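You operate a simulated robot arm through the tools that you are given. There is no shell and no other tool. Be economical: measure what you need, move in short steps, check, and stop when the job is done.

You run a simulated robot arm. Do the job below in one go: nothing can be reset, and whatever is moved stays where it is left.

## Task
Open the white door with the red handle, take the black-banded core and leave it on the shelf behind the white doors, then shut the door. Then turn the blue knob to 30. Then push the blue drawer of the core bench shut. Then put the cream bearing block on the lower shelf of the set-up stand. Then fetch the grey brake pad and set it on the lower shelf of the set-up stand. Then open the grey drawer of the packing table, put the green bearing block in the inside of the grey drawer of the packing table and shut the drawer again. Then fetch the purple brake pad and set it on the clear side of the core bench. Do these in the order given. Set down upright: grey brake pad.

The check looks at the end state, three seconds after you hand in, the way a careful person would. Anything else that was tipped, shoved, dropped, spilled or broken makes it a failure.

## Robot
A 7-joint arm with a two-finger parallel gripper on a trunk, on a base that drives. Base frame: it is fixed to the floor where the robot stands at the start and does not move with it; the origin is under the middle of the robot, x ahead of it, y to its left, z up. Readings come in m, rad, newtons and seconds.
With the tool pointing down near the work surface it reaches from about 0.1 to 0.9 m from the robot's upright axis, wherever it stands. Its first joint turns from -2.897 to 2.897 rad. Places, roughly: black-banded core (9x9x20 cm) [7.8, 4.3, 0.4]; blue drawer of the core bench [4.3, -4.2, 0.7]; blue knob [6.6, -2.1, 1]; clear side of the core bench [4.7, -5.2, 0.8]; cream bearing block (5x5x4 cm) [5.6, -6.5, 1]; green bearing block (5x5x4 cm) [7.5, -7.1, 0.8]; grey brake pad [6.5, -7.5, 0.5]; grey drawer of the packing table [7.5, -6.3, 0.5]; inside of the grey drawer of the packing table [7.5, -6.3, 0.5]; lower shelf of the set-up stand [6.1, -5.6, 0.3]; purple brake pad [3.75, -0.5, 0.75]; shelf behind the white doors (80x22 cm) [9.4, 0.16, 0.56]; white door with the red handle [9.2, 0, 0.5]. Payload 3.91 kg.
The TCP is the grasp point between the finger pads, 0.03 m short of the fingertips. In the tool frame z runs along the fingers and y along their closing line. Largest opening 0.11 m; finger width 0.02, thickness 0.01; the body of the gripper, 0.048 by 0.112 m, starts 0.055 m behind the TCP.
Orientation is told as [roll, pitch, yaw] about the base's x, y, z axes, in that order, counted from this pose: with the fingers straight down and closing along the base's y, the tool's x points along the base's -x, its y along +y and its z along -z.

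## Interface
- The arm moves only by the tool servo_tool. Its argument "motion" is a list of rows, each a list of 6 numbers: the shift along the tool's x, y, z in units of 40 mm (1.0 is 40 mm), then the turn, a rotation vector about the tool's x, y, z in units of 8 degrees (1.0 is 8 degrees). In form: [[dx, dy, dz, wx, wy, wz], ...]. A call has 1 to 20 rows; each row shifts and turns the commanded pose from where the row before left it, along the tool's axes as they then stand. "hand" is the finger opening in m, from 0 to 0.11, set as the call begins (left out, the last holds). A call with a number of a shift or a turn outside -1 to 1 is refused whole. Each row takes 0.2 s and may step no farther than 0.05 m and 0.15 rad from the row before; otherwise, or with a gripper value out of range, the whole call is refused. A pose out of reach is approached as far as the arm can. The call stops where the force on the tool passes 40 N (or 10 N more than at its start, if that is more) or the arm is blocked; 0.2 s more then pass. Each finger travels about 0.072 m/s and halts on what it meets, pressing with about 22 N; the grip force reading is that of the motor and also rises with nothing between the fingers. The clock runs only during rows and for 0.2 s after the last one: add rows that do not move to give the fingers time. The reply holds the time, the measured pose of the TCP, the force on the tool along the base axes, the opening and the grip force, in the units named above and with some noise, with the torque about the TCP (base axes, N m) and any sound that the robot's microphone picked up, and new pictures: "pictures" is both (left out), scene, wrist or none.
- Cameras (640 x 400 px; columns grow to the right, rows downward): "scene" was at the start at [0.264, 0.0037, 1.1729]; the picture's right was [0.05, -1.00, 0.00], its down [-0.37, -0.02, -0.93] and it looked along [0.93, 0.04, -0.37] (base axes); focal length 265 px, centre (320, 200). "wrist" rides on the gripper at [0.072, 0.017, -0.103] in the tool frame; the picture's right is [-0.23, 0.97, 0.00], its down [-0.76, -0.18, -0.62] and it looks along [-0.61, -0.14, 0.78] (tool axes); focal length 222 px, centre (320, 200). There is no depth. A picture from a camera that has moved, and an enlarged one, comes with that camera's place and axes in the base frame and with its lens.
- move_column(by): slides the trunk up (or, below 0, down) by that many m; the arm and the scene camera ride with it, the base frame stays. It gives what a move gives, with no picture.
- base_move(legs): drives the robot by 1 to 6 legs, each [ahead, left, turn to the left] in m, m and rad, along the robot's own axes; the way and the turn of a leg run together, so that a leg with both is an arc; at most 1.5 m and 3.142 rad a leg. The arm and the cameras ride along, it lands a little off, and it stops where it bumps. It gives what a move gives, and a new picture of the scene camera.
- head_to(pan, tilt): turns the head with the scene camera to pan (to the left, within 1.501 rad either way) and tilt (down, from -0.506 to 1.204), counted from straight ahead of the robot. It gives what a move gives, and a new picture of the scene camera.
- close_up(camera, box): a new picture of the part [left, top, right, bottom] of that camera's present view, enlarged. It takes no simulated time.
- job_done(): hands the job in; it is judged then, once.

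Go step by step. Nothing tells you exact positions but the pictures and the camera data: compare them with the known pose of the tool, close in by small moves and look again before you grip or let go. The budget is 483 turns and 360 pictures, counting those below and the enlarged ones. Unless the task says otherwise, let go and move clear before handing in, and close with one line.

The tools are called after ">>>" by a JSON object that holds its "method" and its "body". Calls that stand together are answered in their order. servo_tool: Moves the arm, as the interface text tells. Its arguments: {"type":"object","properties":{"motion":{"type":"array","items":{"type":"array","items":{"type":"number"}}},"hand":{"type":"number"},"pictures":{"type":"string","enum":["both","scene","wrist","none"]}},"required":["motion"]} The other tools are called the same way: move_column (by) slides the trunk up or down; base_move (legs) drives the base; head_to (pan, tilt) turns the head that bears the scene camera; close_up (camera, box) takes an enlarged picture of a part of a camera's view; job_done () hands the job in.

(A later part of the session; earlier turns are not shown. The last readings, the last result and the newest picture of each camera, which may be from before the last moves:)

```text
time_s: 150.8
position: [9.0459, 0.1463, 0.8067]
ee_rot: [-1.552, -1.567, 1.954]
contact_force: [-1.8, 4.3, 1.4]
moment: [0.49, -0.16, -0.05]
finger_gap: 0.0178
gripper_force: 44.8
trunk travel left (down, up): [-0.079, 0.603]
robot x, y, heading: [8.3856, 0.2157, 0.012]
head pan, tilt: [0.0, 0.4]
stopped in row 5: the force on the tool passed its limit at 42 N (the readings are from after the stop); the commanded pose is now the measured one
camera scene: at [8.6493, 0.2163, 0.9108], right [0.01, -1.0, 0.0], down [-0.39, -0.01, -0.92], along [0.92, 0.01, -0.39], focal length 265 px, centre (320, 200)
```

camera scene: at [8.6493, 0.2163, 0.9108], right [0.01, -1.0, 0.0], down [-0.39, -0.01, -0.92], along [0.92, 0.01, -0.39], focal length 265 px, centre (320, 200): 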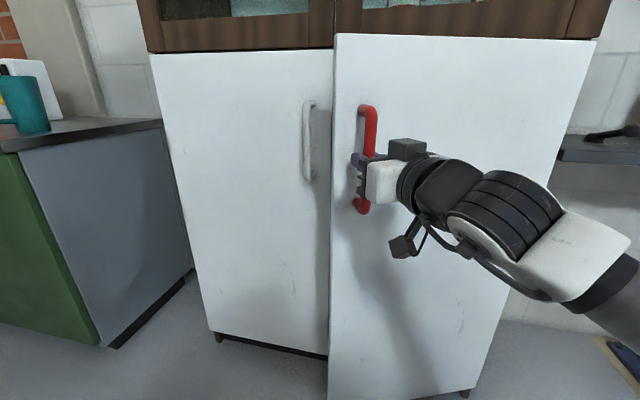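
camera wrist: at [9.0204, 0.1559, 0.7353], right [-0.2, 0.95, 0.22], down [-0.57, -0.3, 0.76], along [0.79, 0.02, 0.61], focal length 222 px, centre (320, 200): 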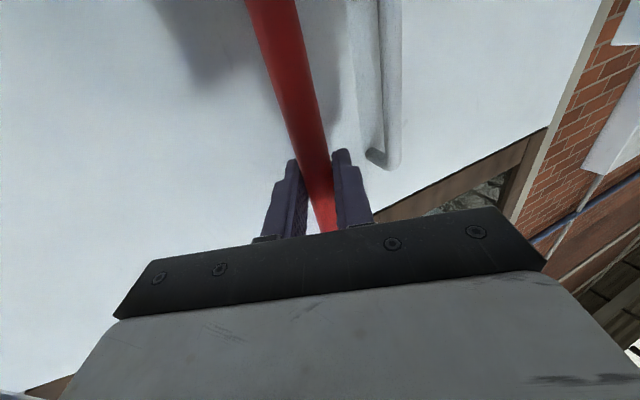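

Progressing (~21°). The resistance seems speed-related, so I go slower.

>>> {"method": "servo_tool", "body": {"motion": [[0, 0.02, -0.3, -0.2, 0, 0], [0, 0.02, -0.3, -0.2, 0, 0], [0, 0.02, -0.3, -0.2, 0, 0], [0, 0.02, -0.3, -0.2, 0, 0], [0, 0.02, -0.3, -0.2, 0, 0], [0, 0.02, -0.3, -0.2, 0, 0], [0, 0.02, -0.3, -0.2, 0, 0], [0, 0.02, -0.3, -0.2, 0, 0], [0, 0.02, -0.3, -0.2, 0, 0], [0, 0.02, -0.3, -0.2, 0, 0], [0, 0.02, -0.3, -0.2, 0, 0], [0, 0.02, -0.3, -0.2, 0, 0], [0, 0.02, -0.3, -0.2, 0, 0], [0, 0.02, -0.3, -0.2, 0, 0]], "pictures": "scene"}}

```text
time_s: 152.5
position: [8.9665, 0.1099, 0.8105]
ee_rot: [-0.615, -1.525, 1.201]
contact_force: [1.4, -1.0, 19.6]
moment: [0.91, 0.65, 0.19]
finger_gap: 0.018
gripper_force: 44.8
trunk travel left (down, up): [-0.079, 0.603]
robot x, y, heading: [8.3878, 0.2066, 0.013]
head pan, tilt: [0.0, 0.4]
stopped in row 8: the force on the tool passed its limit at 51 N (the readings are from after the stop); the commanded pose is now the measured one
camera scene: at [8.6472, 0.2175, 0.9139], right [0.01, -1.0, 0.0], down [-0.39, -0.01, -0.92], along [0.92, 0.01, -0.39], focal length 265 px, centre (320, 200)
```

scene: 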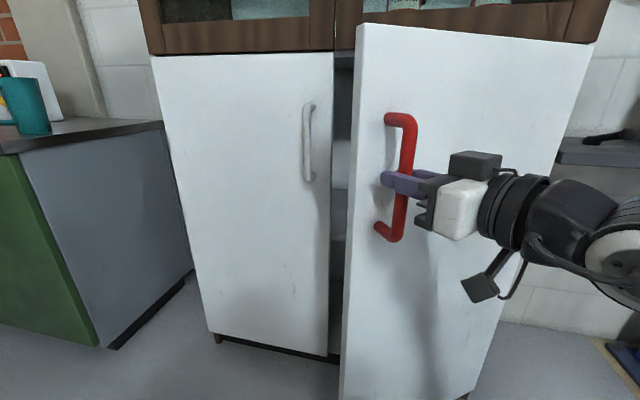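

The door is about 32° open, enough to release and push it wider from the inside. I'll let go and back straight off.

>>> {"method": "servo_tool", "body": {"motion": [[0, 0, 0, 0, 0, 0], [0, 0, 0, 0, 0, 0], [0, 0, 0, 0, 0, 0], [0, 0, 0, 0, 0, 0], [0, 0, -0.5, 0, 0, 0], [0, 0, -1, 0, 0, 0], [0, 0, -1, 0, 0, 0], [0, 0, 0, 0, 0, 0]], "hand": 0.07}}

```text
time_s: 154.4
position: [8.8741, 0.0931, 0.8449]
ee_rot: [-0.939, -1.363, 1.5]
contact_force: [-0.9, -0.4, -0.3]
moment: [0.01, -0.01, -0.01]
finger_gap: 0.0702
gripper_force: 0.2
trunk travel left (down, up): [-0.079, 0.603]
robot x, y, heading: [8.3882, 0.2157, 0.011]
head pan, tilt: [0.0, 0.4]
stopped in row 8: the arm was blocked; the commanded pose is now the measured one
camera scene: at [8.6424, 0.2231, 0.9202], right [0.01, -1.0, 0.01], down [-0.38, -0.02, -0.93], along [0.93, 0.01, -0.38], focal length 265 px, centre (320, 200)
camera wrist: at [8.7769, 0.038, 0.7828], right [-0.52, 0.85, 0.06], down [-0.42, -0.31, 0.85], along [0.75, 0.41, 0.52], focal length 222 px, centre (320, 200)
```

scene: 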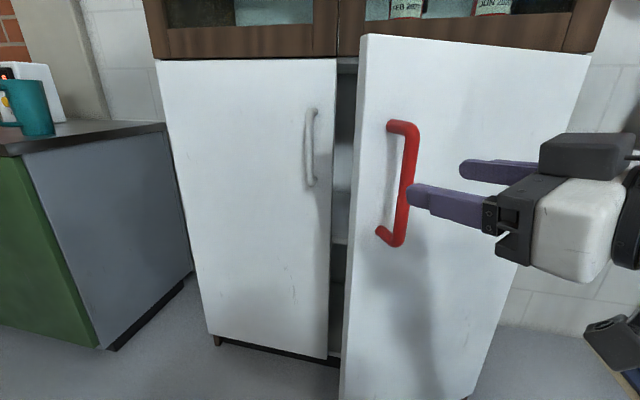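
wrist: 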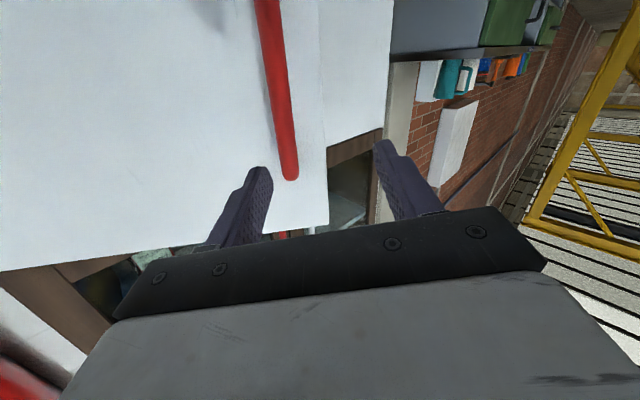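

The arm's elbow seems to be pressing on something low (camera lifted slightly). I'll raise the trunk to relieve it.

>>> {"method": "move_column", "body": {"by": 0.2}}

>>> {"method": "head_to", "body": {"pan": -0.7, "tilt": 0.9}}

```text
time_s: 156.6
position: [8.8804, 0.079, 1.0265]
ee_rot: [-0.853, -1.402, 1.418]
contact_force: [-1.0, 0.2, 0.2]
moment: [-0.01, 0.0, 0.01]
finger_gap: 0.0699
gripper_force: 0.0
trunk travel left (down, up): [-0.279, 0.403]
robot x, y, heading: [8.3842, 0.2138, 0.015]
head pan, tilt: [0.0, 0.4]
```

```text
time_s: 157.7
position: [8.8811, 0.0782, 1.0269]
ee_rot: [-0.854, -1.402, 1.418]
contact_force: [0.3, 0.3, -0.5]
moment: [0.0, 0.02, 0.0]
finger_gap: 0.0698
gripper_force: 0.0
trunk travel left (down, up): [-0.279, 0.403]
robot x, y, heading: [8.383, 0.2134, 0.013]
head pan, tilt: [-0.7, 0.901]
camera scene: at [8.6154, 0.1664, 1.0677], right [-0.63, -0.77, 0.0], down [-0.61, 0.5, -0.62], along [0.48, -0.39, -0.78], focal length 265 px, centre (320, 200)
```

scene: 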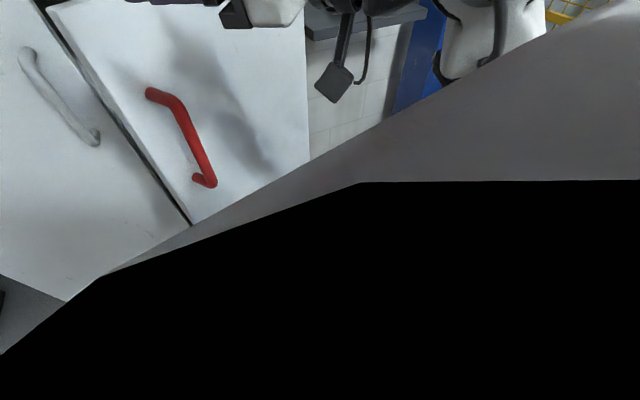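

I'll straighten the tool to point at +x while backing off a bit.

>>> {"method": "servo_tool", "body": {"motion": [[0, 0, -0.4, 0.806, -0.104, 0.222], [0, 0, -0.4, 0.806, -0.104, 0.222], [0, 0, -0.4, 0.806, -0.104, 0.222], [0, 0, -0.4, 0.806, -0.104, 0.222], [0, 0, -0.4, 0.806, -0.104, 0.222], [0, 0, 0, 0, 0, 0]], "pictures": "none", "hand": 0.0}}

>>> {"method": "head_to", "body": {"pan": 0.0, "tilt": 0.5}}

```text
time_s: 158.8
position: [8.8663, 0.0096, 1.0105]
ee_rot: [0.861, -1.354, -0.753]
contact_force: [0.5, -0.4, -0.1]
moment: [0.01, -0.01, 0.02]
finger_gap: 0.0002
gripper_force: 22.0
trunk travel left (down, up): [-0.279, 0.403]
robot x, y, heading: [8.3857, 0.2146, 0.011]
head pan, tilt: [-0.7, 0.901]
stopped in row 5: the arm was blocked; the commanded pose is now the measured one
```

```text
time_s: 159.8
position: [8.8662, 0.0092, 1.0106]
ee_rot: [0.86, -1.356, -0.756]
contact_force: [0.0, 0.7, -0.1]
moment: [-0.01, 0.02, -0.01]
finger_gap: 0.0
gripper_force: 21.8
trunk travel left (down, up): [-0.279, 0.403]
robot x, y, heading: [8.3857, 0.2106, 0.015]
head pan, tilt: [0.0, 0.499]
camera scene: at [8.648, 0.2154, 1.1015], right [0.01, -1.0, 0.0], down [-0.48, -0.01, -0.88], along [0.88, 0.01, -0.48], focal length 265 px, centre (320, 200)
```

scene: 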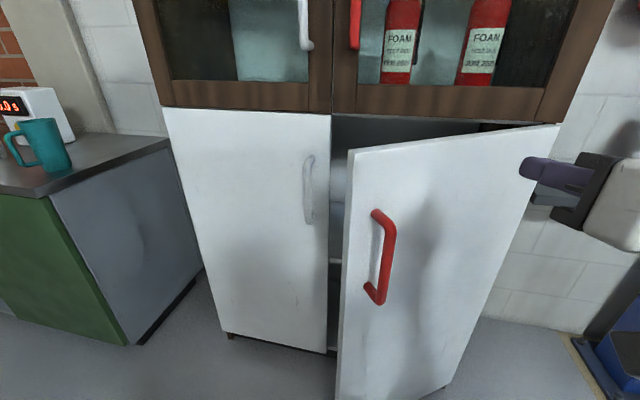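

The arm hits its own limits so close in. I'll back the base 0.3 m and re-pose with more room.

>>> {"method": "base_move", "body": {"legs": [[-0.3, 0.05, 0]]}}

>>> {"method": "servo_tool", "body": {"motion": [[0, 1, 0, 0, 0, 0], [0, 1, 0.5, 0, 0, 0], [0, 1, 0.5, 0, 0, 0], [0, 1, 0.5, 0, 0, 0], [0, 0, 0, 0, 0, 0]]}}

```text
time_s: 161.9
position: [8.57, 0.0549, 1.0107]
ee_rot: [0.86, -1.357, -0.751]
contact_force: [0.0, -0.2, -0.2]
moment: [0.01, 0.0, -0.01]
finger_gap: 0.0
gripper_force: 21.8
trunk travel left (down, up): [-0.279, 0.403]
robot x, y, heading: [8.0906, 0.2587, 0.015]
head pan, tilt: [0.0, 0.499]
camera scene: at [8.3511, 0.2613, 1.1015], right [0.02, -1.0, 0.0], down [-0.48, -0.01, -0.88], along [0.88, 0.01, -0.48], focal length 265 px, centre (320, 200)
```

scene: 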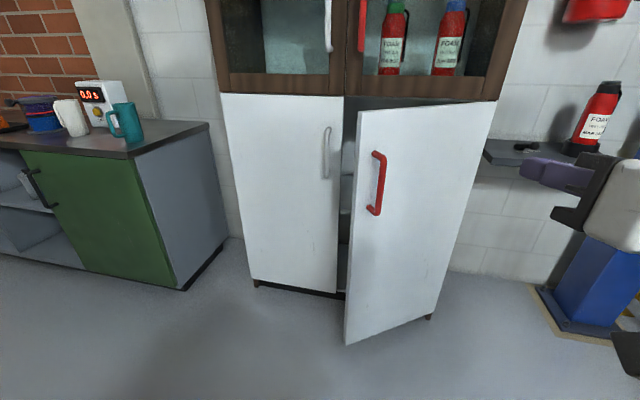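

```text
time_s: 163.1
position: [8.6177, 0.2191, 1.0221]
ee_rot: [0.875, -1.328, -0.761]
contact_force: [0.0, -0.1, 0.0]
moment: [-0.02, -0.01, -0.03]
finger_gap: 0.0002
gripper_force: 22.6
trunk travel left (down, up): [-0.279, 0.403]
robot x, y, heading: [8.089, 0.2592, 0.012]
head pan, tilt: [0.0, 0.499]
camera scene: at [8.3511, 0.2613, 1.1015], right [0.02, -1.0, 0.0], down [-0.48, -0.01, -0.88], along [0.88, 0.01, -0.48], focal length 265 px, centre (320, 200)
camera wrist: at [8.5037, 0.2342, 0.9694], right [-0.06, 0.91, 0.4], down [-0.46, -0.38, 0.8], along [0.89, -0.14, 0.44], focal length 222 px, centre (320, 200)
```

scene: 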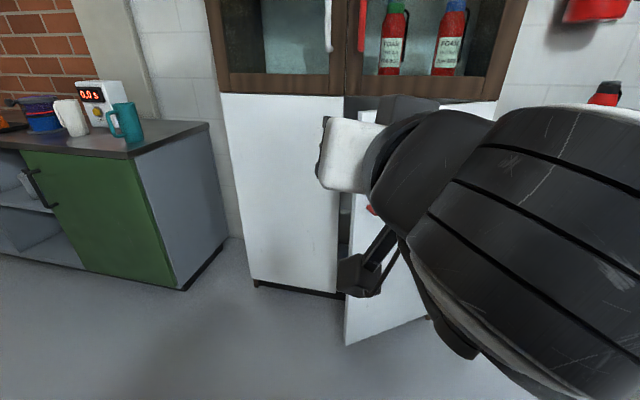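
wrist: 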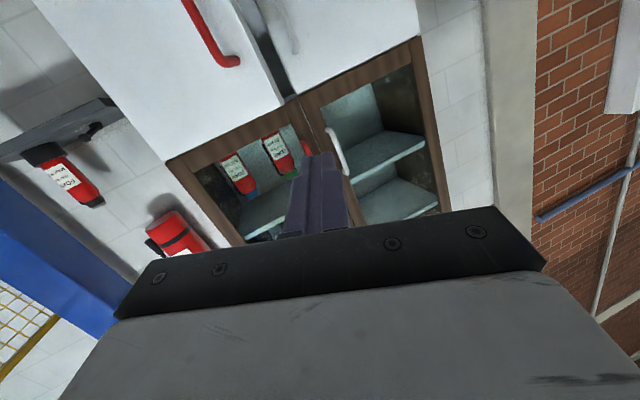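

Room regained; the door's free edge is near (9.02, 0.14). I'll level the tool, lower to z≈0.85 and extend, then use it as a poker from the inside.

>>> {"method": "servo_tool", "body": {"motion": [[0, 0, 0, 0.4, -0.6, -0.63], [0, 0, 0, 0.4, -0.6, -0.63], [1, 0, 0, 0, 0, 0], [1, 0, 0.5, 0, 0, 0], [1, 0, 1, 0, 0, 0], [0.8, 0, 1, 0, 0, 0], [0, 0, 1, 0, 0, 0], [0, 0, 1, 0, 0, 0], [0, 0, 0, 0, 0, 0]]}}

```text
refused: row 5 steps farther than a row can; nothing moved
```

>>> {"method": "servo_tool", "body": {"motion": [[0, 0, 0, 0.4, -0.6, -0.63], [0, 0, 0, 0.4, -0.6, -0.63], [1, 0, 0, 0, 0, 0], [1, 0, 0.5, 0, 0, 0], [0.8, 0, 0.8, 0, 0, 0], [0.8, 0, 0.8, 0, 0, 0], [0.6, 0, 1, 0, 0, 0], [0, 0, 1, 0, 0, 0], [0, 0, 0.5, 0, 0, 0], [0, 0, 0, 0, 0, 0]]}}

```text
time_s: 165.3
position: [8.8277, 0.2025, 0.9324]
ee_rot: [-2.33, -1.542, 2.327]
contact_force: [0.1, -0.9, 0.4]
moment: [-0.03, -0.01, -0.01]
finger_gap: 0.0001
gripper_force: 22.0
out of reach, approached as far as the arm can: row 3, 4, 5, 6
trunk travel left (down, up): [-0.279, 0.403]
robot x, y, heading: [8.0891, 0.255, 0.013]
head pan, tilt: [0.0, 0.499]
camera scene: at [8.3511, 0.2613, 1.1015], right [0.02, -1.0, 0.0], down [-0.48, -0.01, -0.88], along [0.88, 0.01, -0.48], focal length 265 px, centre (320, 200)
camera wrist: at [8.7269, 0.218, 0.8587], right [0.0, 0.98, 0.21], down [-0.64, -0.16, 0.75], along [0.77, -0.13, 0.62], focal length 222 px, centre (320, 200)
```

scene: 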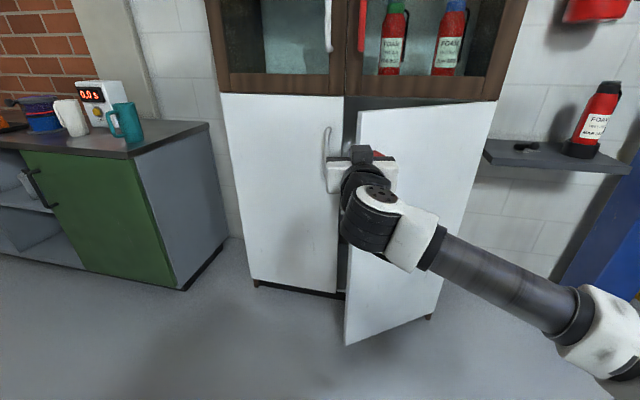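
wrist: 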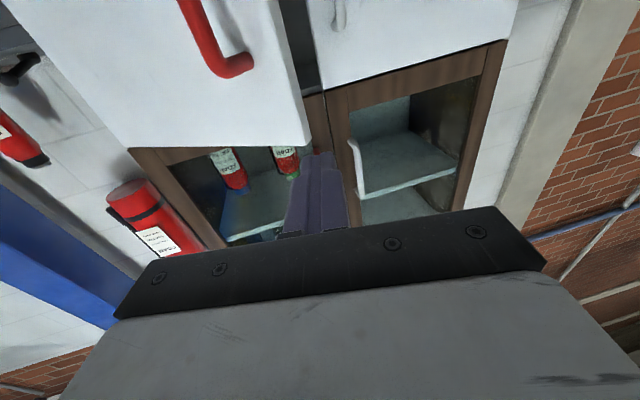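

TCP is at (8.83, 0.20, 0.93). I'll drop the trunk 8 cm and drive forward 15 cm, then check the gap.

>>> {"method": "move_column", "body": {"by": -0.08}}

>>> {"method": "base_move", "body": {"legs": [[0.15, 0.02, 0]]}}

>>> {"method": "servo_tool", "body": {"motion": [[0, 0, 0, 0, 0, 0]], "pictures": "wrist"}}

```text
time_s: 166.5
position: [8.8283, 0.202, 0.8534]
ee_rot: [-2.345, -1.542, 2.34]
contact_force: [0.0, -0.2, -1.0]
moment: [-0.02, 0.0, 0.02]
finger_gap: 0.0002
gripper_force: 22.3
trunk travel left (down, up): [-0.199, 0.483]
robot x, y, heading: [8.0883, 0.2591, 0.017]
head pan, tilt: [0.0, 0.499]
```

```text
time_s: 167.8
position: [8.978, 0.2252, 0.8537]
ee_rot: [-2.346, -1.543, 2.341]
contact_force: [0.7, -0.1, -0.1]
moment: [-0.02, 0.01, 0.02]
finger_gap: 0.0
gripper_force: 22.6
trunk travel left (down, up): [-0.199, 0.483]
robot x, y, heading: [8.2374, 0.2816, 0.021]
head pan, tilt: [0.0, 0.499]
camera scene: at [8.501, 0.2839, 1.0216], right [0.02, -1.0, 0.0], down [-0.48, -0.01, -0.88], along [0.88, 0.02, -0.48], focal length 265 px, centre (320, 200)
```

scene: 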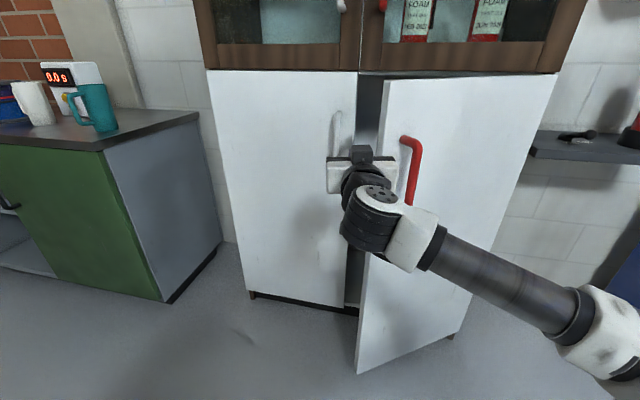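

```text
time_s: 168.2
position: [8.9779, 0.2264, 0.8533]
ee_rot: [-2.336, -1.542, 2.335]
contact_force: [0.0, 0.5, -0.6]
moment: [0.02, -0.01, 0.01]
finger_gap: 0.0
gripper_force: 22.4
trunk travel left (down, up): [-0.199, 0.483]
robot x, y, heading: [8.2362, 0.2777, 0.015]
head pan, tilt: [0.0, 0.499]
camera wrist: at [8.8766, 0.2414, 0.7788], right [0.0, 0.98, 0.21], down [-0.64, -0.16, 0.75], along [0.77, -0.13, 0.62], focal length 222 px, centre (320, 200)
```

wrist: 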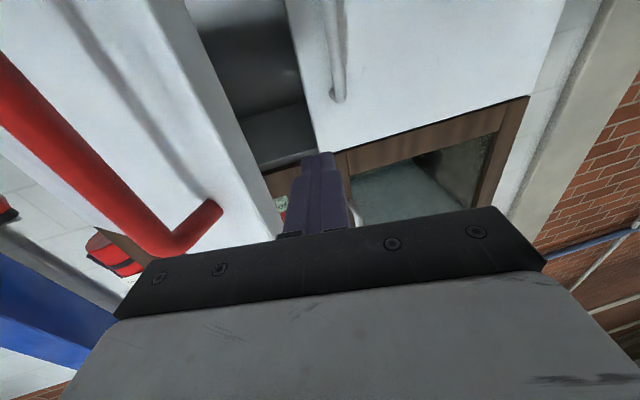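

The closed fingers line up with the gap. I'll insert about 11 cm and then push the door outward by sidestepping.

>>> {"method": "servo_tool", "body": {"motion": [[0, 0, 1, 0, 0, 0], [0, 0, 1, 0, 0, 0], [0, 0, 0.8, 0, 0, 0], [0, -0.5, 0, 0, 0, 0], [0, -0.5, 0, 0, 0, 0], [0, -0.5, 0, 0, 0, 0], [0, -0.5, 0, 0, 0, 0], [0, 0, 0, 0, 0, 0]], "pictures": "scene"}}

```text
time_s: 169.4
position: [9.0865, 0.2105, 0.856]
ee_rot: [-2.309, -1.54, 2.342]
contact_force: [-0.8, 5.0, -0.7]
moment: [0.1, -0.01, -0.1]
finger_gap: 0.0
gripper_force: 21.8
trunk travel left (down, up): [-0.199, 0.483]
robot x, y, heading: [8.2371, 0.2801, 0.02]
head pan, tilt: [0.0, 0.499]
stopped in row 5: the force on the tool passed its limit at 50 N (the readings are from after the stop); the commanded pose is now the measured one
camera scene: at [8.5009, 0.2859, 1.0216], right [0.02, -1.0, 0.0], down [-0.48, -0.01, -0.88], along [0.88, 0.02, -0.48], focal length 265 px, centre (320, 200)
```

scene: 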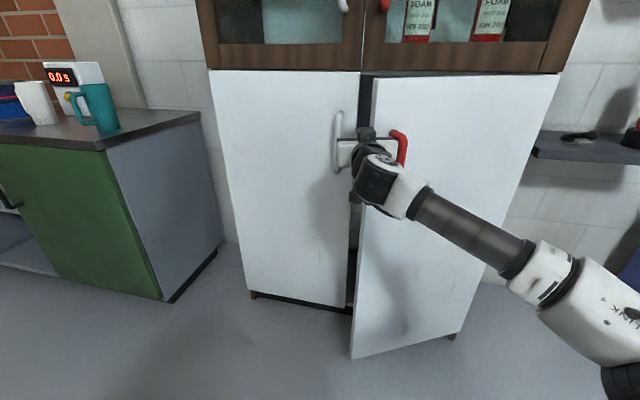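

Contact on the door edge from the inside. I'll push gently outward (−y and −x together).

>>> {"method": "servo_tool", "body": {"motion": [[0, -0.25, -0.1, 0, 0, 0], [0, -0.25, -0.1, 0, 0, 0], [0, -0.25, -0.1, 0, 0, 0], [0, -0.25, -0.1, 0, 0, 0], [0, -0.25, -0.1, 0, 0, 0], [0, -0.25, -0.1, 0, 0, 0], [0, -0.25, -0.1, 0, 0, 0], [0, -0.25, -0.1, 0, 0, 0]]}}

```text
time_s: 170.0
position: [9.0795, 0.2103, 0.8571]
ee_rot: [-2.269, -1.537, 2.33]
contact_force: [-2.1, 4.4, 1.9]
moment: [0.0, 0.05, -0.11]
finger_gap: 0.0
gripper_force: 22.1
trunk travel left (down, up): [-0.199, 0.483]
robot x, y, heading: [8.2379, 0.2844, 0.028]
head pan, tilt: [0.0, 0.499]
stopped in row 2: the force on the tool passed its limit at 46 N (the readings are from after the stop); the commanded pose is now the measured one
camera scene: at [8.5006, 0.2873, 1.0217], right [0.03, -1.0, 0.0], down [-0.48, -0.01, -0.88], along [0.88, 0.02, -0.48], focal length 265 px, centre (320, 200)
camera wrist: at [8.9781, 0.2183, 0.781], right [-0.06, 0.98, 0.2], down [-0.63, -0.2, 0.75], along [0.77, -0.08, 0.63], focal length 222 px, centre (320, 200)
```

scene: 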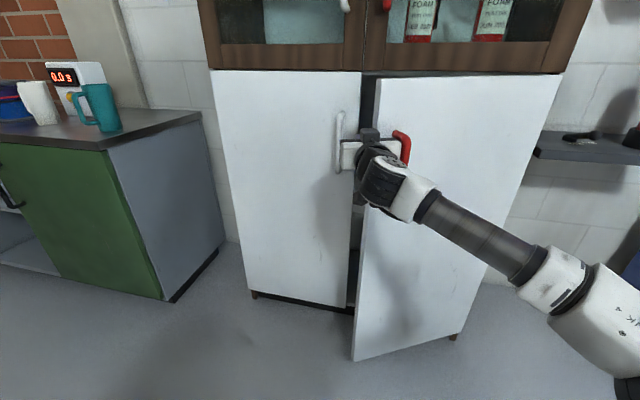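
wrist: 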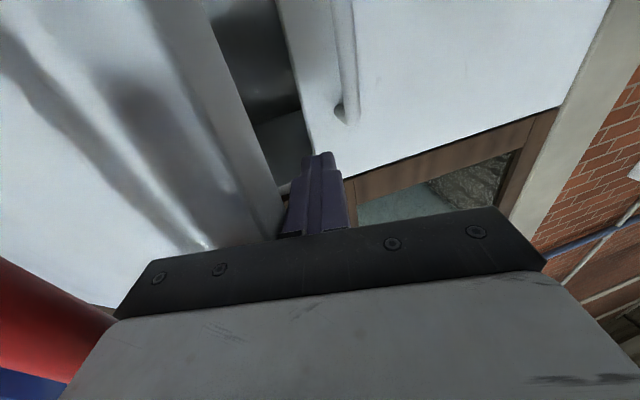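

The hand's body is in front of the door edge and blocks it; the door edge moves mostly toward −x, so I retreat mainly in −x with slight −y.

>>> {"method": "servo_tool", "body": {"motion": [[0, 0.1, 0, 0, 0, 0], [0, 0, -0.4, 0.3, 0, 0], [0, -0.1, -0.4, 0.3, 0, 0], [0, -0.15, -0.4, 0.3, 0, 0], [0, -0.15, -0.4, 0.3, 0, 0], [0, -0.15, -0.3, 0.3, 0, 0], [0, -0.15, -0.3, 0.3, 0, 0], [0, -0.15, -0.3, 0.3, 0, 0]]}}

```text
time_s: 171.8
position: [8.9766, 0.1846, 0.8546]
ee_rot: [-2.556, -1.536, 2.32]
contact_force: [-3.5, 9.3, -0.3]
moment: [0.1, 0.01, 0.1]
finger_gap: 0.0
gripper_force: 21.7
trunk travel left (down, up): [-0.199, 0.483]
robot x, y, heading: [8.2367, 0.2776, 0.026]
head pan, tilt: [0.0, 0.499]
camera scene: at [8.5006, 0.2872, 1.0216], right [0.02, -1.0, 0.0], down [-0.48, -0.01, -0.88], along [0.88, 0.02, -0.48], focal length 265 px, centre (320, 200)
camera wrist: at [8.8826, 0.2234, 0.7788], right [0.22, 0.95, 0.21], down [-0.67, -0.01, 0.75], along [0.71, -0.3, 0.63], focal length 222 px, centre (320, 200)
```

scene: 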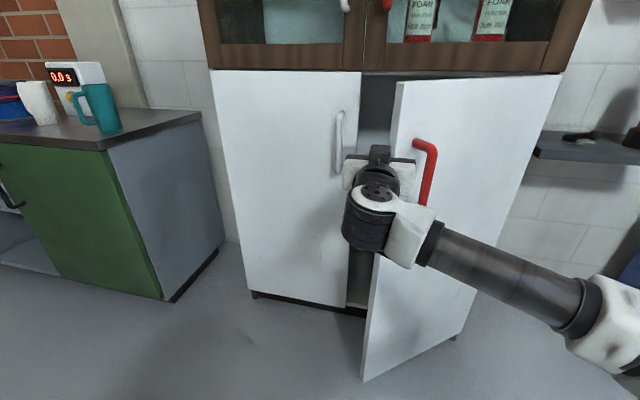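
wrist: 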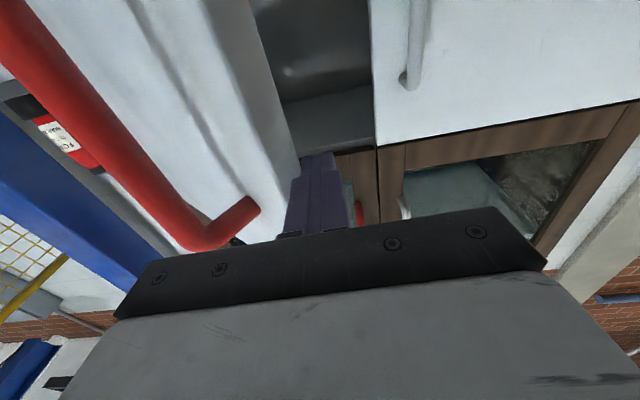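

It works; door is opening. Continue pushing, now more sideways.

>>> {"method": "servo_tool", "body": {"motion": [[0, -0.25, -0.2, 0.1, 0, 0], [0, -0.25, -0.2, 0.1, 0, 0], [0, -0.25, -0.2, 0.1, 0, 0], [0, -0.3, -0.15, 0.1, 0, 0], [0, -0.3, -0.15, 0.1, 0, 0], [0, -0.3, -0.1, 0.1, 0, 0], [0, -0.3, -0.1, 0, 0, 0], [0, -0.3, -0.1, 0, 0, 0], [0, -0.3, -0.1, 0, 0, 0], [0, -0.3, 0, 0, 0, 0]]}}

```text
time_s: 172.5
position: [8.9513, 0.1696, 0.8538]
ee_rot: [-2.571, -1.535, 2.313]
contact_force: [0.8, 0.6, -0.1]
moment: [-0.01, -0.02, -0.03]
finger_gap: 0.0004
gripper_force: 21.8
trunk travel left (down, up): [-0.199, 0.483]
robot x, y, heading: [8.237, 0.2803, 0.029]
head pan, tilt: [0.0, 0.499]
stopped in row 3: the force on the tool passed its limit at 43 N (the readings are from after the stop); the commanded pose is now the measured one
camera scene: at [8.5007, 0.2876, 1.0215], right [0.03, -1.0, 0.0], down [-0.48, -0.01, -0.88], along [0.88, 0.02, -0.48], focal length 265 px, centre (320, 200)
camera wrist: at [8.8582, 0.2113, 0.7775], right [0.24, 0.95, 0.21], down [-0.67, 0.01, 0.75], along [0.71, -0.32, 0.63], focal length 222 px, centre (320, 200)
```

scene: 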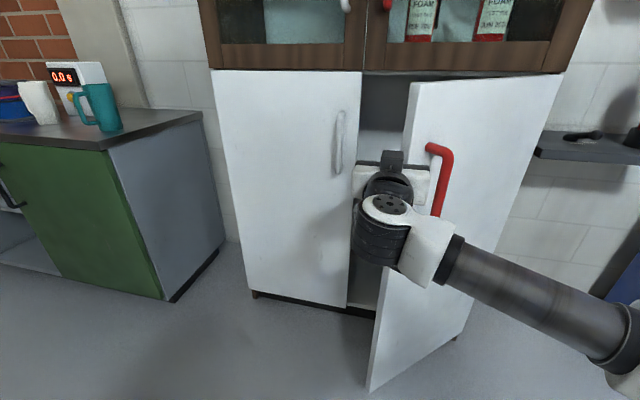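
wrist: 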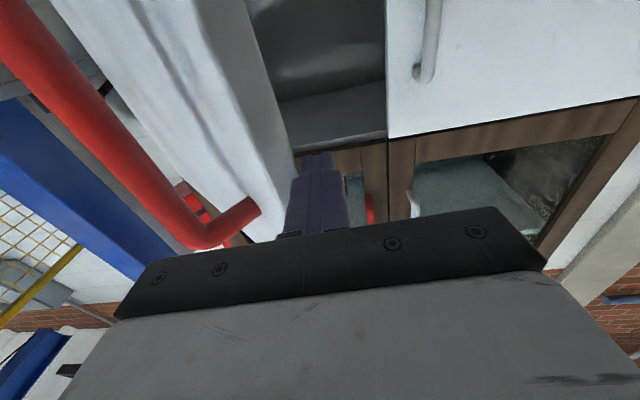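

The gap is wide enough now; I'll shift left, insert deeper, and push on the inner face.

>>> {"method": "servo_tool", "body": {"motion": [[0, 0.8, 0, 0, 0, 0], [0, 0.2, 1, 0, 0, 0], [0, 0.2, 1, 0, 0, 0], [0, 0.2, 0.8, 0, 0, 0], [0, -0.3, 0, 0, 0, 0], [0, -0.3, 0, 0, 0, 0], [0, -0.3, 0, 0, 0, 0], [0, -0.3, 0, 0, 0, 0], [0, -0.3, 0, 0, 0, 0], [0, -0.3, 0, 0, 0, 0], [0, -0.3, 0, 0, 0, 0], [0, -0.3, 0, 0, 0, 0], [0, -0.3, 0, 0, 0, 0], [0, -0.3, 0, 0, 0, 0]]}}

```text
time_s: 175.7
position: [9.0391, 0.1185, 0.8581]
ee_rot: [-2.275, -1.522, 2.083]
contact_force: [-0.3, -0.8, -0.4]
moment: [0.0, -0.01, -0.01]
finger_gap: 0.0
gripper_force: 22.0
trunk travel left (down, up): [-0.199, 0.483]
robot x, y, heading: [8.2413, 0.2816, 0.035]
head pan, tilt: [0.0, 0.499]
stopped in row 14: the arm was blocked; the commanded pose is now the measured one
camera scene: at [8.498, 0.2923, 1.0229], right [0.03, -1.0, 0.0], down [-0.48, -0.02, -0.88], along [0.88, 0.03, -0.48], focal length 265 px, centre (320, 200)
camera wrist: at [8.9431, 0.1514, 0.7818], right [0.18, 0.96, 0.19], down [-0.66, -0.02, 0.75], along [0.73, -0.26, 0.64], focal length 222 px, centre (320, 200)
```

scene: 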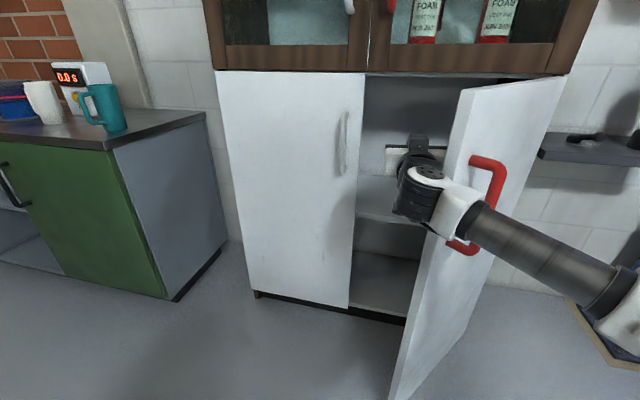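
wrist: 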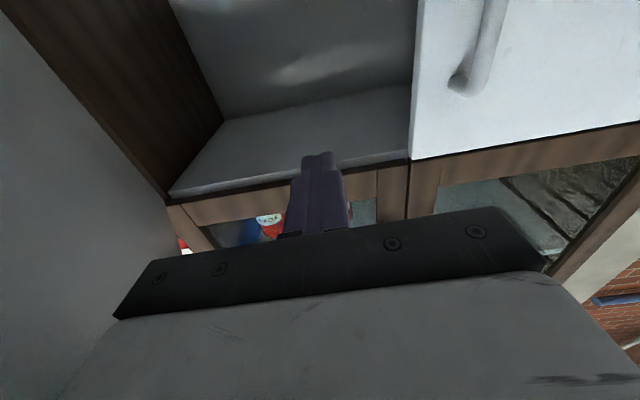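

Door is about 60° open and the interior shelf is visible. I'll sidestep the base right so the arm pushes the door wider.

>>> {"method": "base_move", "body": {"legs": [[0, -0.12, 0]]}}

```text
time_s: 176.5
position: [9.0381, 0.1196, 0.8554]
ee_rot: [-2.258, -1.52, 2.076]
contact_force: [-0.4, -0.1, -0.4]
moment: [0.02, 0.02, 0.01]
finger_gap: 0.0
gripper_force: 22.2
trunk travel left (down, up): [-0.199, 0.483]
robot x, y, heading: [8.2374, 0.277, 0.035]
head pan, tilt: [0.0, 0.499]
stopped in leg 1: the robot was blocked; the commanded pose is now the measured one
camera scene: at [8.499, 0.2875, 1.0215], right [0.03, -1.0, 0.0], down [-0.48, -0.02, -0.88], along [0.88, 0.03, -0.48], focal length 265 px, centre (320, 200)
```

scene: 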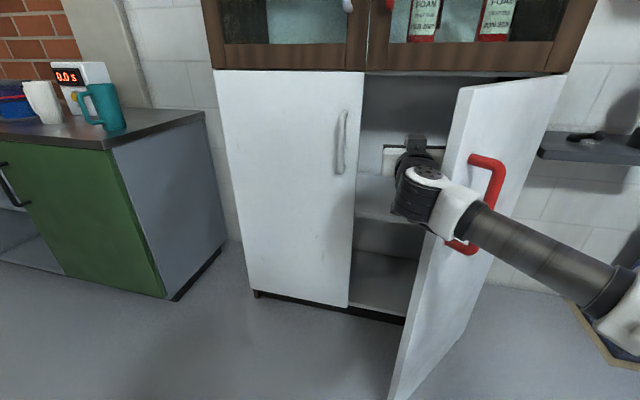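

The forearm is catching on the door edge. I'll back off, yaw the hand to the right and push with the fingertips against the inner face.

>>> {"method": "servo_tool", "body": {"motion": [[0, 0.5, -0.5, 0.9, 0, 0], [0, 0.5, -0.5, 0.9, 0, 0], [0, 0.5, -0.5, 0.9, 0, 0], [0, 0.3, -0.5, 0.9, 0, 0], [0, 0.2, -0.5, 0.9, 0, 0], [0, 0, 0, 0, 0, 0]]}}

```text
time_s: 177.9
position: [8.9783, 0.2322, 0.8493]
ee_rot: [-2.875, -1.519, 2.061]
contact_force: [-0.5, -0.7, -0.9]
moment: [-0.03, 0.03, -0.03]
finger_gap: 0.0001
gripper_force: 21.4
trunk travel left (down, up): [-0.199, 0.483]
robot x, y, heading: [8.2392, 0.2775, 0.029]
head pan, tilt: [0.0, 0.499]
camera scene: at [8.4992, 0.2872, 1.0215], right [0.03, -1.0, 0.0], down [-0.48, -0.02, -0.88], along [0.88, 0.03, -0.48], focal length 265 px, centre (320, 200)
camera wrist: at [8.9225, 0.3161, 0.7713], right [0.7, 0.68, 0.21], down [-0.58, 0.36, 0.73], along [0.42, -0.64, 0.65], focal length 222 px, centre (320, 200)
```

scene: 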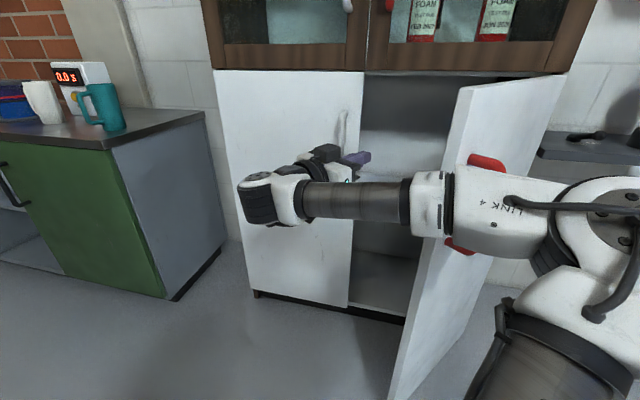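
wrist: 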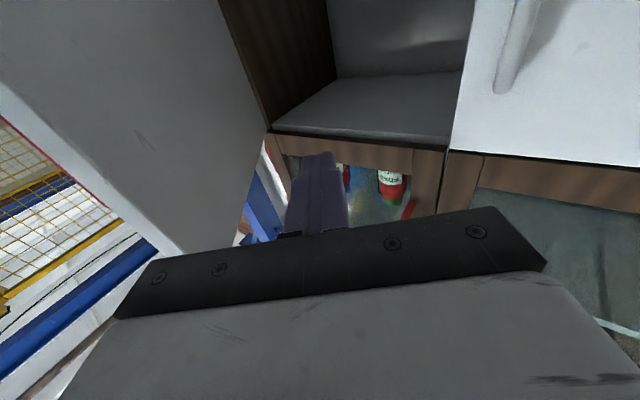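

Now I push straight toward −y with the fingertips.

>>> {"method": "servo_tool", "body": {"motion": [[0, -0.34, 0.37, 0, 0, 0], [0, -0.34, 0.37, 0, 0, 0], [0, -0.34, 0.37, 0, 0, 0], [0, -0.27, 0.3, 0, 0, 0], [0, -0.27, 0.3, 0, 0, 0], [0, -0.27, 0.3, 0, 0, 0], [0, -0.27, 0.3, 0, 0, 0], [0, -0.2, 0.22, 0, 0, 0], [0, -0.2, 0.22, 0, 0, 0], [0, -0.2, 0.22, 0, 0, 0], [0, -0.2, 0.22, 0, 0, 0], [0, -0.2, 0.22, 0, 0, 0], [0, -0.2, 0.22, 0, 0, 0], [0, -0.2, 0.22, 0, 0, 0], [0, -0.2, 0.22, 0, 0, 0], [0, -0.2, 0.22, 0, 0, 0], [0, -0.2, 0.22, 0, 0, 0]]}}

```text
time_s: 179.9
position: [9.0068, 0.1651, 0.8493]
ee_rot: [-2.887, -1.535, 2.223]
contact_force: [-0.7, -1.0, 0.3]
moment: [0.01, 0.02, -0.01]
finger_gap: 0.0
gripper_force: 22.1
trunk travel left (down, up): [-0.199, 0.483]
robot x, y, heading: [8.2373, 0.2813, 0.032]
head pan, tilt: [0.0, 0.499]
stopped in row 9: the arm was blocked; the commanded pose is now the measured one
camera scene: at [8.4992, 0.2872, 1.0215], right [0.03, -1.0, 0.0], down [-0.48, -0.02, -0.88], along [0.88, 0.03, -0.48], focal length 265 px, centre (320, 200)
camera wrist: at [8.939, 0.2398, 0.7735], right [0.59, 0.77, 0.22], down [-0.62, 0.26, 0.74], along [0.52, -0.57, 0.63], focal length 222 px, centre (320, 200)
```

scene: 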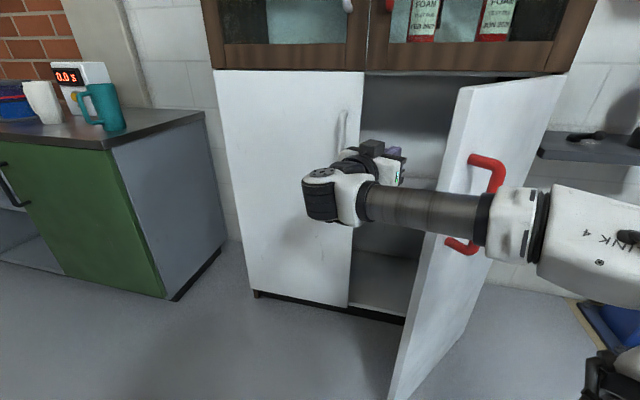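
wrist: 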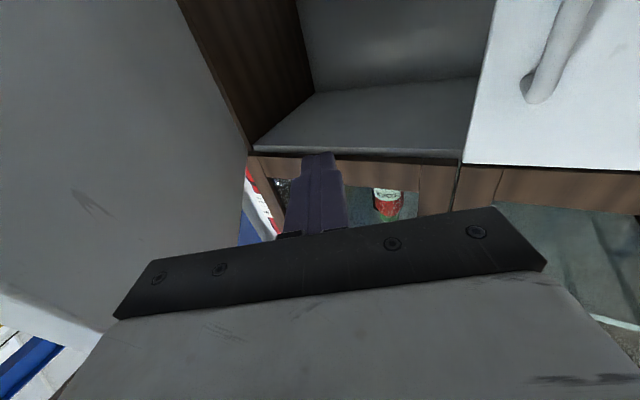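

The forearm catches the door handle in this posture. I'll extract, and instead come from above with the tool pointing down, behind the door edge.

>>> {"method": "base_move", "body": {"legs": [[-0.3, 0.05, 0]]}}

>>> {"method": "move_column", "body": {"by": 0.2}}

>>> {"method": "servo_tool", "body": {"motion": [[0, 0, 0, -0.9, 0, 0], [0, 0, 0, -0.9, 0, 0], [0, 0, 0, -0.9, 0, 0], [0, 0, 0, -0.9, 0, 0], [0, 0, 0, -0.9, 0, 0], [0, 0, 0, 0, 1, 0], [0, 0, 0, 0, 1, 0], [0, 0, 0, 0, 1, 0], [0, 0, 0, 0, 1, 0], [0, 0, 0, 0, 1, 0], [0, 0, 0, 0, 1, 0], [0, 0, 0, 0, 1, 0], [0, 0, 0, 0, 1, 0], [0, 0, 0, 0, 1, 0], [0, 0, 0, 0, 1, 0], [0, 0, 0, 0, 1, 0]]}}

```text
time_s: 181.9
position: [8.7048, 0.2045, 0.8503]
ee_rot: [-2.892, -1.534, 2.232]
contact_force: [0.0, 0.8, -0.3]
moment: [0.0, 0.03, 0.0]
finger_gap: 0.0
gripper_force: 22.1
trunk travel left (down, up): [-0.199, 0.483]
robot x, y, heading: [7.9331, 0.3189, 0.037]
head pan, tilt: [0.0, 0.499]
camera scene: at [8.1968, 0.3265, 1.0215], right [0.04, -1.0, 0.0], down [-0.48, -0.02, -0.88], along [0.88, 0.03, -0.48], focal length 265 px, centre (320, 200)
```

scene: 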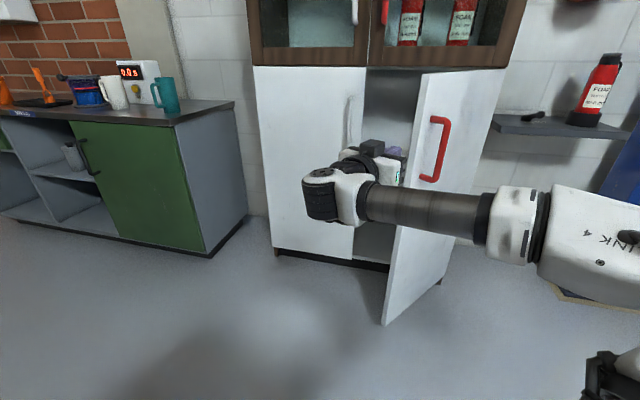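

```text
time_s: 184.1
position: [8.7051, 0.2055, 1.0501]
ee_rot: [-2.9, -1.537, 2.239]
contact_force: [0.1, 0.2, -1.0]
moment: [-0.02, -0.02, -0.01]
finger_gap: 0.0
gripper_force: 21.6
trunk travel left (down, up): [-0.399, 0.283]
robot x, y, heading: [7.9334, 0.3192, 0.038]
head pan, tilt: [0.0, 0.499]
```

```text
time_s: 185.8
position: [8.7081, 0.1832, 1.0286]
ee_rot: [0.405, -1.234, -0.412]
contact_force: [0.6, -0.2, 0.0]
moment: [-0.01, -0.01, 0.03]
finger_gap: 0.0
gripper_force: 22.0
trunk travel left (down, up): [-0.399, 0.283]
robot x, y, heading: [7.9334, 0.3194, 0.037]
head pan, tilt: [0.0, 0.499]
stopped in row 8: the arm was blocked; the commanded pose is now the measured one
camera scene: at [8.197, 0.3262, 1.2215], right [0.04, -1.0, 0.0], down [-0.48, -0.02, -0.88], along [0.88, 0.03, -0.48], focal length 265 px, centre (320, 200)
camera wrist: at [8.5883, 0.2083, 0.9927], right [0.09, 0.94, 0.34], down [-0.37, -0.29, 0.88], along [0.93, -0.21, 0.32], focal length 222 px, centre (320, 200)
```

scene: 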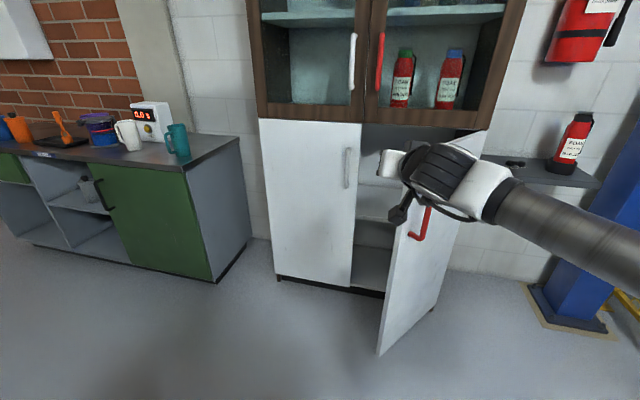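
wrist: 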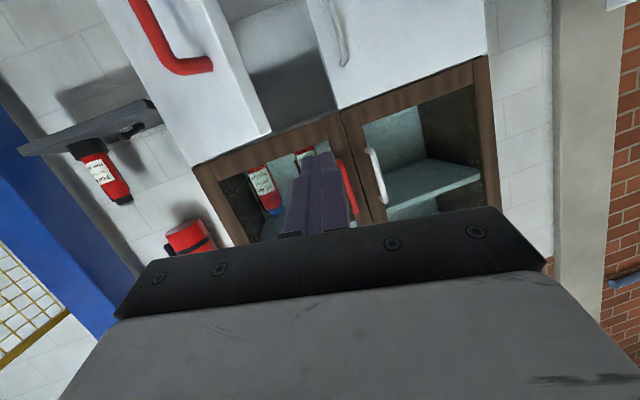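

I'll return to the nominal arm spot first (shorter reach), then rotate the tool down.

>>> {"method": "servo_tool", "body": {"motion": [[0, 0.7, -0.8, 0, 0, 0], [0, 0.7, -0.8, 0, 0, 0], [0, 0.7, -0.8, 0, 0, 0], [0, 0.7, -0.8, 0, 0, 0], [0, 0.7, -0.8, 0, 0, 0], [0, 0, -0.5, 0, 0, 0], [0, 0, 0, 0, 0, 0]], "pictures": "none"}}

>>> {"method": "servo_tool", "body": {"motion": [[0, 0, 0, 0, 1, 0], [0, 0, 0, 0, 1, 0], [0, 0, 0, 0, 1, 0], [0, 0, 0, 0, 1, 0], [0, 0, 0, 0, 1, 0], [0, 0, 0, 0, 1, 0], [0, 0, 0, 0, 1, 0], [0, 0, 0, 0, 1, 0], [0, 0, 0, 0, 0, 0]], "pictures": "scene"}}

```text
time_s: 187.4
position: [8.5398, 0.3108, 1.1005]
ee_rot: [0.555, -1.207, -0.54]
contact_force: [-0.1, 0.2, 0.5]
moment: [-0.01, -0.01, 0.02]
finger_gap: 0.0
gripper_force: 22.1
trunk travel left (down, up): [-0.399, 0.283]
robot x, y, heading: [7.9347, 0.3216, 0.032]
head pan, tilt: [0.0, 0.499]
```

```text
time_s: 189.4
position: [8.5388, 0.3195, 1.1021]
ee_rot: [0.122, -0.142, -0.046]
contact_force: [-0.7, 0.0, 0.5]
moment: [0.01, 0.0, 0.0]
finger_gap: 0.0001
gripper_force: 22.2
trunk travel left (down, up): [-0.399, 0.283]
robot x, y, heading: [7.9363, 0.3174, 0.031]
head pan, tilt: [0.0, 0.499]
camera scene: at [8.1968, 0.3264, 1.2215], right [0.04, -1.0, 0.0], down [-0.48, -0.02, -0.88], along [0.88, 0.03, -0.48], focal length 265 px, centre (320, 200)
```

scene: 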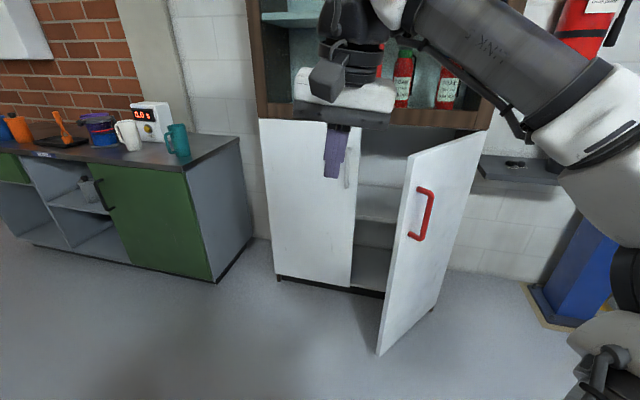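

The tool is nearly vertical again. I'll straighten it, drive up, and place the fingertips just inside the door's free edge from above.

>>> {"method": "base_move", "body": {"legs": [[0.25, 0, -0.03]]}}

>>> {"method": "servo_tool", "body": {"motion": [[0, 0, 0, 0.44, 0.5, 0.15], [0, 0, 0, 0.44, 0.5, 0.15], [-1, -0.5, 0, 0, 0, 0], [-1, -0.5, 0, 0, 0, 0], [-1, -0.5, 0, 0, 0, 0], [-1, -0.5, 0, 0, 0, 0], [-0.6, -0.5, 0, 0, 0, 0], [0, 0, 0, 0, 0, 0]]}}

```text
time_s: 191.2
position: [8.7811, 0.3062, 1.0998]
ee_rot: [0.125, -0.143, -0.077]
contact_force: [0.6, -0.1, 0.2]
moment: [0.0, 0.02, -0.03]
finger_gap: 0.0
gripper_force: 22.1
trunk travel left (down, up): [-0.399, 0.283]
robot x, y, heading: [8.1768, 0.3224, 0.004]
head pan, tilt: [0.0, 0.499]
camera scene: at [8.4394, 0.3228, 1.2215], right [0.0, -1.0, 0.0], down [-0.48, 0.0, -0.88], along [0.88, 0.0, -0.48], focal length 265 px, centre (320, 200)
```

scene: 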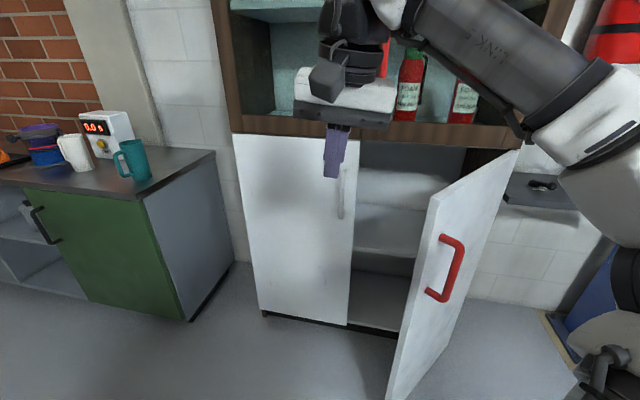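

```text
time_s: 193.0
position: [8.9491, 0.186, 1.0545]
ee_rot: [0.007, -0.002, -0.11]
contact_force: [-0.5, -0.6, -1.2]
moment: [0.01, -0.02, 0.0]
finger_gap: 0.0
gripper_force: 22.2
out of reach, approached as far as the arm can: row 2, 4, 5, 6
trunk travel left (down, up): [-0.399, 0.283]
robot x, y, heading: [8.1781, 0.3174, 0.0]
head pan, tilt: [0.0, 0.499]
camera scene: at [8.4392, 0.3227, 1.2215], right [0.0, -1.0, 0.0], down [-0.48, 0.0, -0.88], along [0.88, 0.0, -0.48], focal length 265 px, centre (320, 200)
camera wrist: at [8.8798, 0.2103, 1.1565], right [0.33, 0.94, 0.01], down [0.73, -0.26, 0.63], along [0.59, -0.2, -0.78], focal length 222 px, centre (320, 200)
```

scene: 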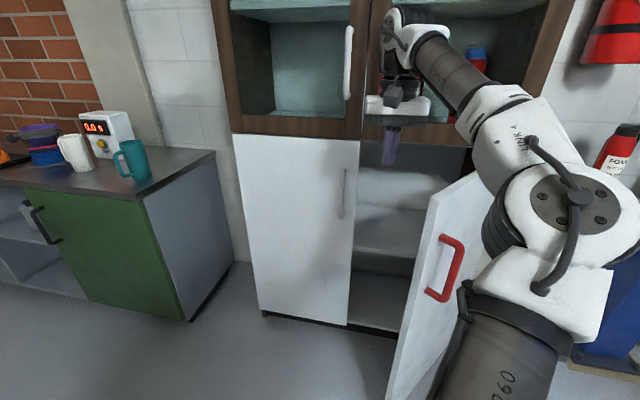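
wrist: 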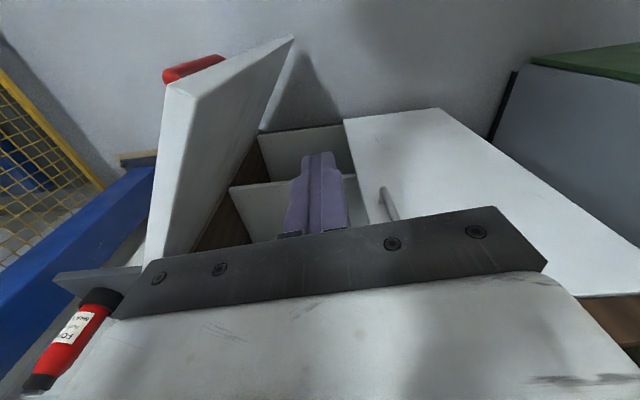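

Good view: the fingers are above the gap inside the door. Lower 16 cm, then push −y.

>>> {"method": "servo_tool", "body": {"motion": [[0, 0, 1, 0, 0, 0], [0, 0, 1, 0, 0, 0], [0, 0, 1, 0, 0, 0], [0, 0, 1, 0, 0, 0], [0, -0.5, 0, 0, 0, 0], [0, -0.5, 0, 0, 0, 0], [0, -0.5, 0, 0, 0, 0], [0, -0.3, 0, 0, 0, 0], [0, -0.3, 0, 0, 0, 0], [0, -0.3, 0, 0, 0, 0], [0, -0.3, 0, 0, 0, 0], [0, -0.3, 0, 0, 0, 0], [0, -0.3, 0, 0, 0, 0], [0, -0.3, 0, 0, 0, 0], [0, -0.3, 0, 0, 0, 0], [0, -0.3, 0, 0, 0, 0], [0, -0.3, 0, 0, 0, 0]]}}

```text
time_s: 196.6
position: [8.9281, 0.0085, 0.8934]
ee_rot: [0.005, 0.001, -0.109]
contact_force: [0.2, 0.1, 0.3]
moment: [-0.02, 0.01, 0.0]
finger_gap: 0.0
gripper_force: 21.8
trunk travel left (down, up): [-0.399, 0.283]
robot x, y, heading: [8.1777, 0.3235, 0.004]
head pan, tilt: [0.0, 0.499]
camera scene: at [8.4392, 0.3227, 1.2215], right [0.0, -1.0, 0.0], down [-0.48, 0.0, -0.88], along [0.88, 0.0, -0.48], focal length 265 px, centre (320, 200)
camera wrist: at [8.8591, 0.0327, 0.9974], right [0.33, 0.94, 0.0], down [0.74, -0.26, 0.62], along [0.59, -0.2, -0.78], focal length 222 px, centre (320, 200)
```

scene: 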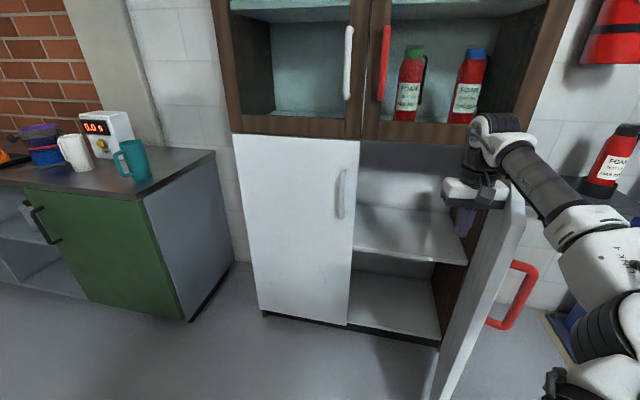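
wrist: 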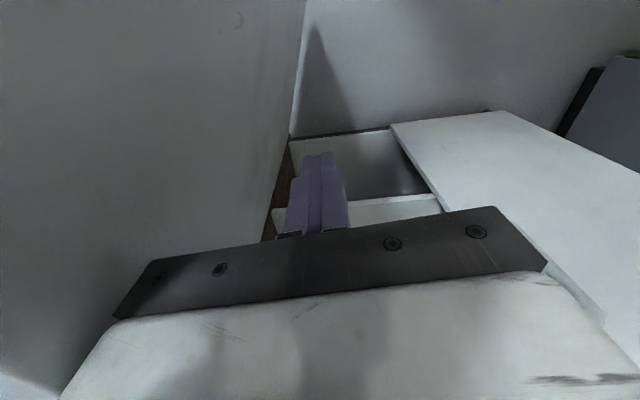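

Works well; the door is ~75° open. Push a further 16 cm.

>>> {"method": "servo_tool", "body": {"motion": [[0, -0.4, 0, 0, 0, 0], [0, -0.4, 0, 0, 0, 0], [0, -0.4, 0, 0, 0, 0], [0, -0.4, 0, 0, 0, 0], [0, -0.4, 0, 0, 0, 0], [0, -0.4, 0, 0, 0, 0], [0, -0.4, 0, 0, 0, 0], [0, -0.4, 0, 0, 0, 0], [0, -0.4, 0, 0, 0, 0], [0, -0.4, 0, 0, 0, 0], [0, 0, 0, 0, 0, 0]], "pictures": "scene"}}

```text
time_s: 199.0
position: [8.9212, -0.0158, 0.8919]
ee_rot: [0.004, -0.003, -0.11]
contact_force: [0.3, -0.1, -0.2]
moment: [0.02, -0.02, -0.02]
finger_gap: 0.0
gripper_force: 22.1
out of reach, approached as far as the arm can: row 2, 3, 4, 5, 6, 7, 8, 9, 10
trunk travel left (down, up): [-0.399, 0.283]
robot x, y, heading: [8.175, 0.3237, 0.002]
head pan, tilt: [0.0, 0.499]
camera scene: at [8.4392, 0.3228, 1.2215], right [0.0, -1.0, 0.0], down [-0.48, 0.0, -0.88], along [0.88, 0.0, -0.48], focal length 265 px, centre (320, 200)
```

scene: 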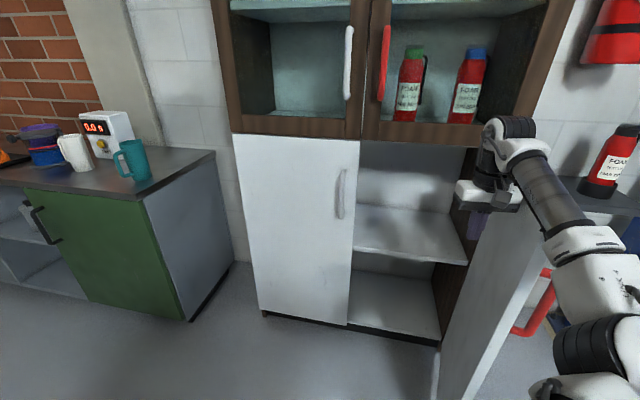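

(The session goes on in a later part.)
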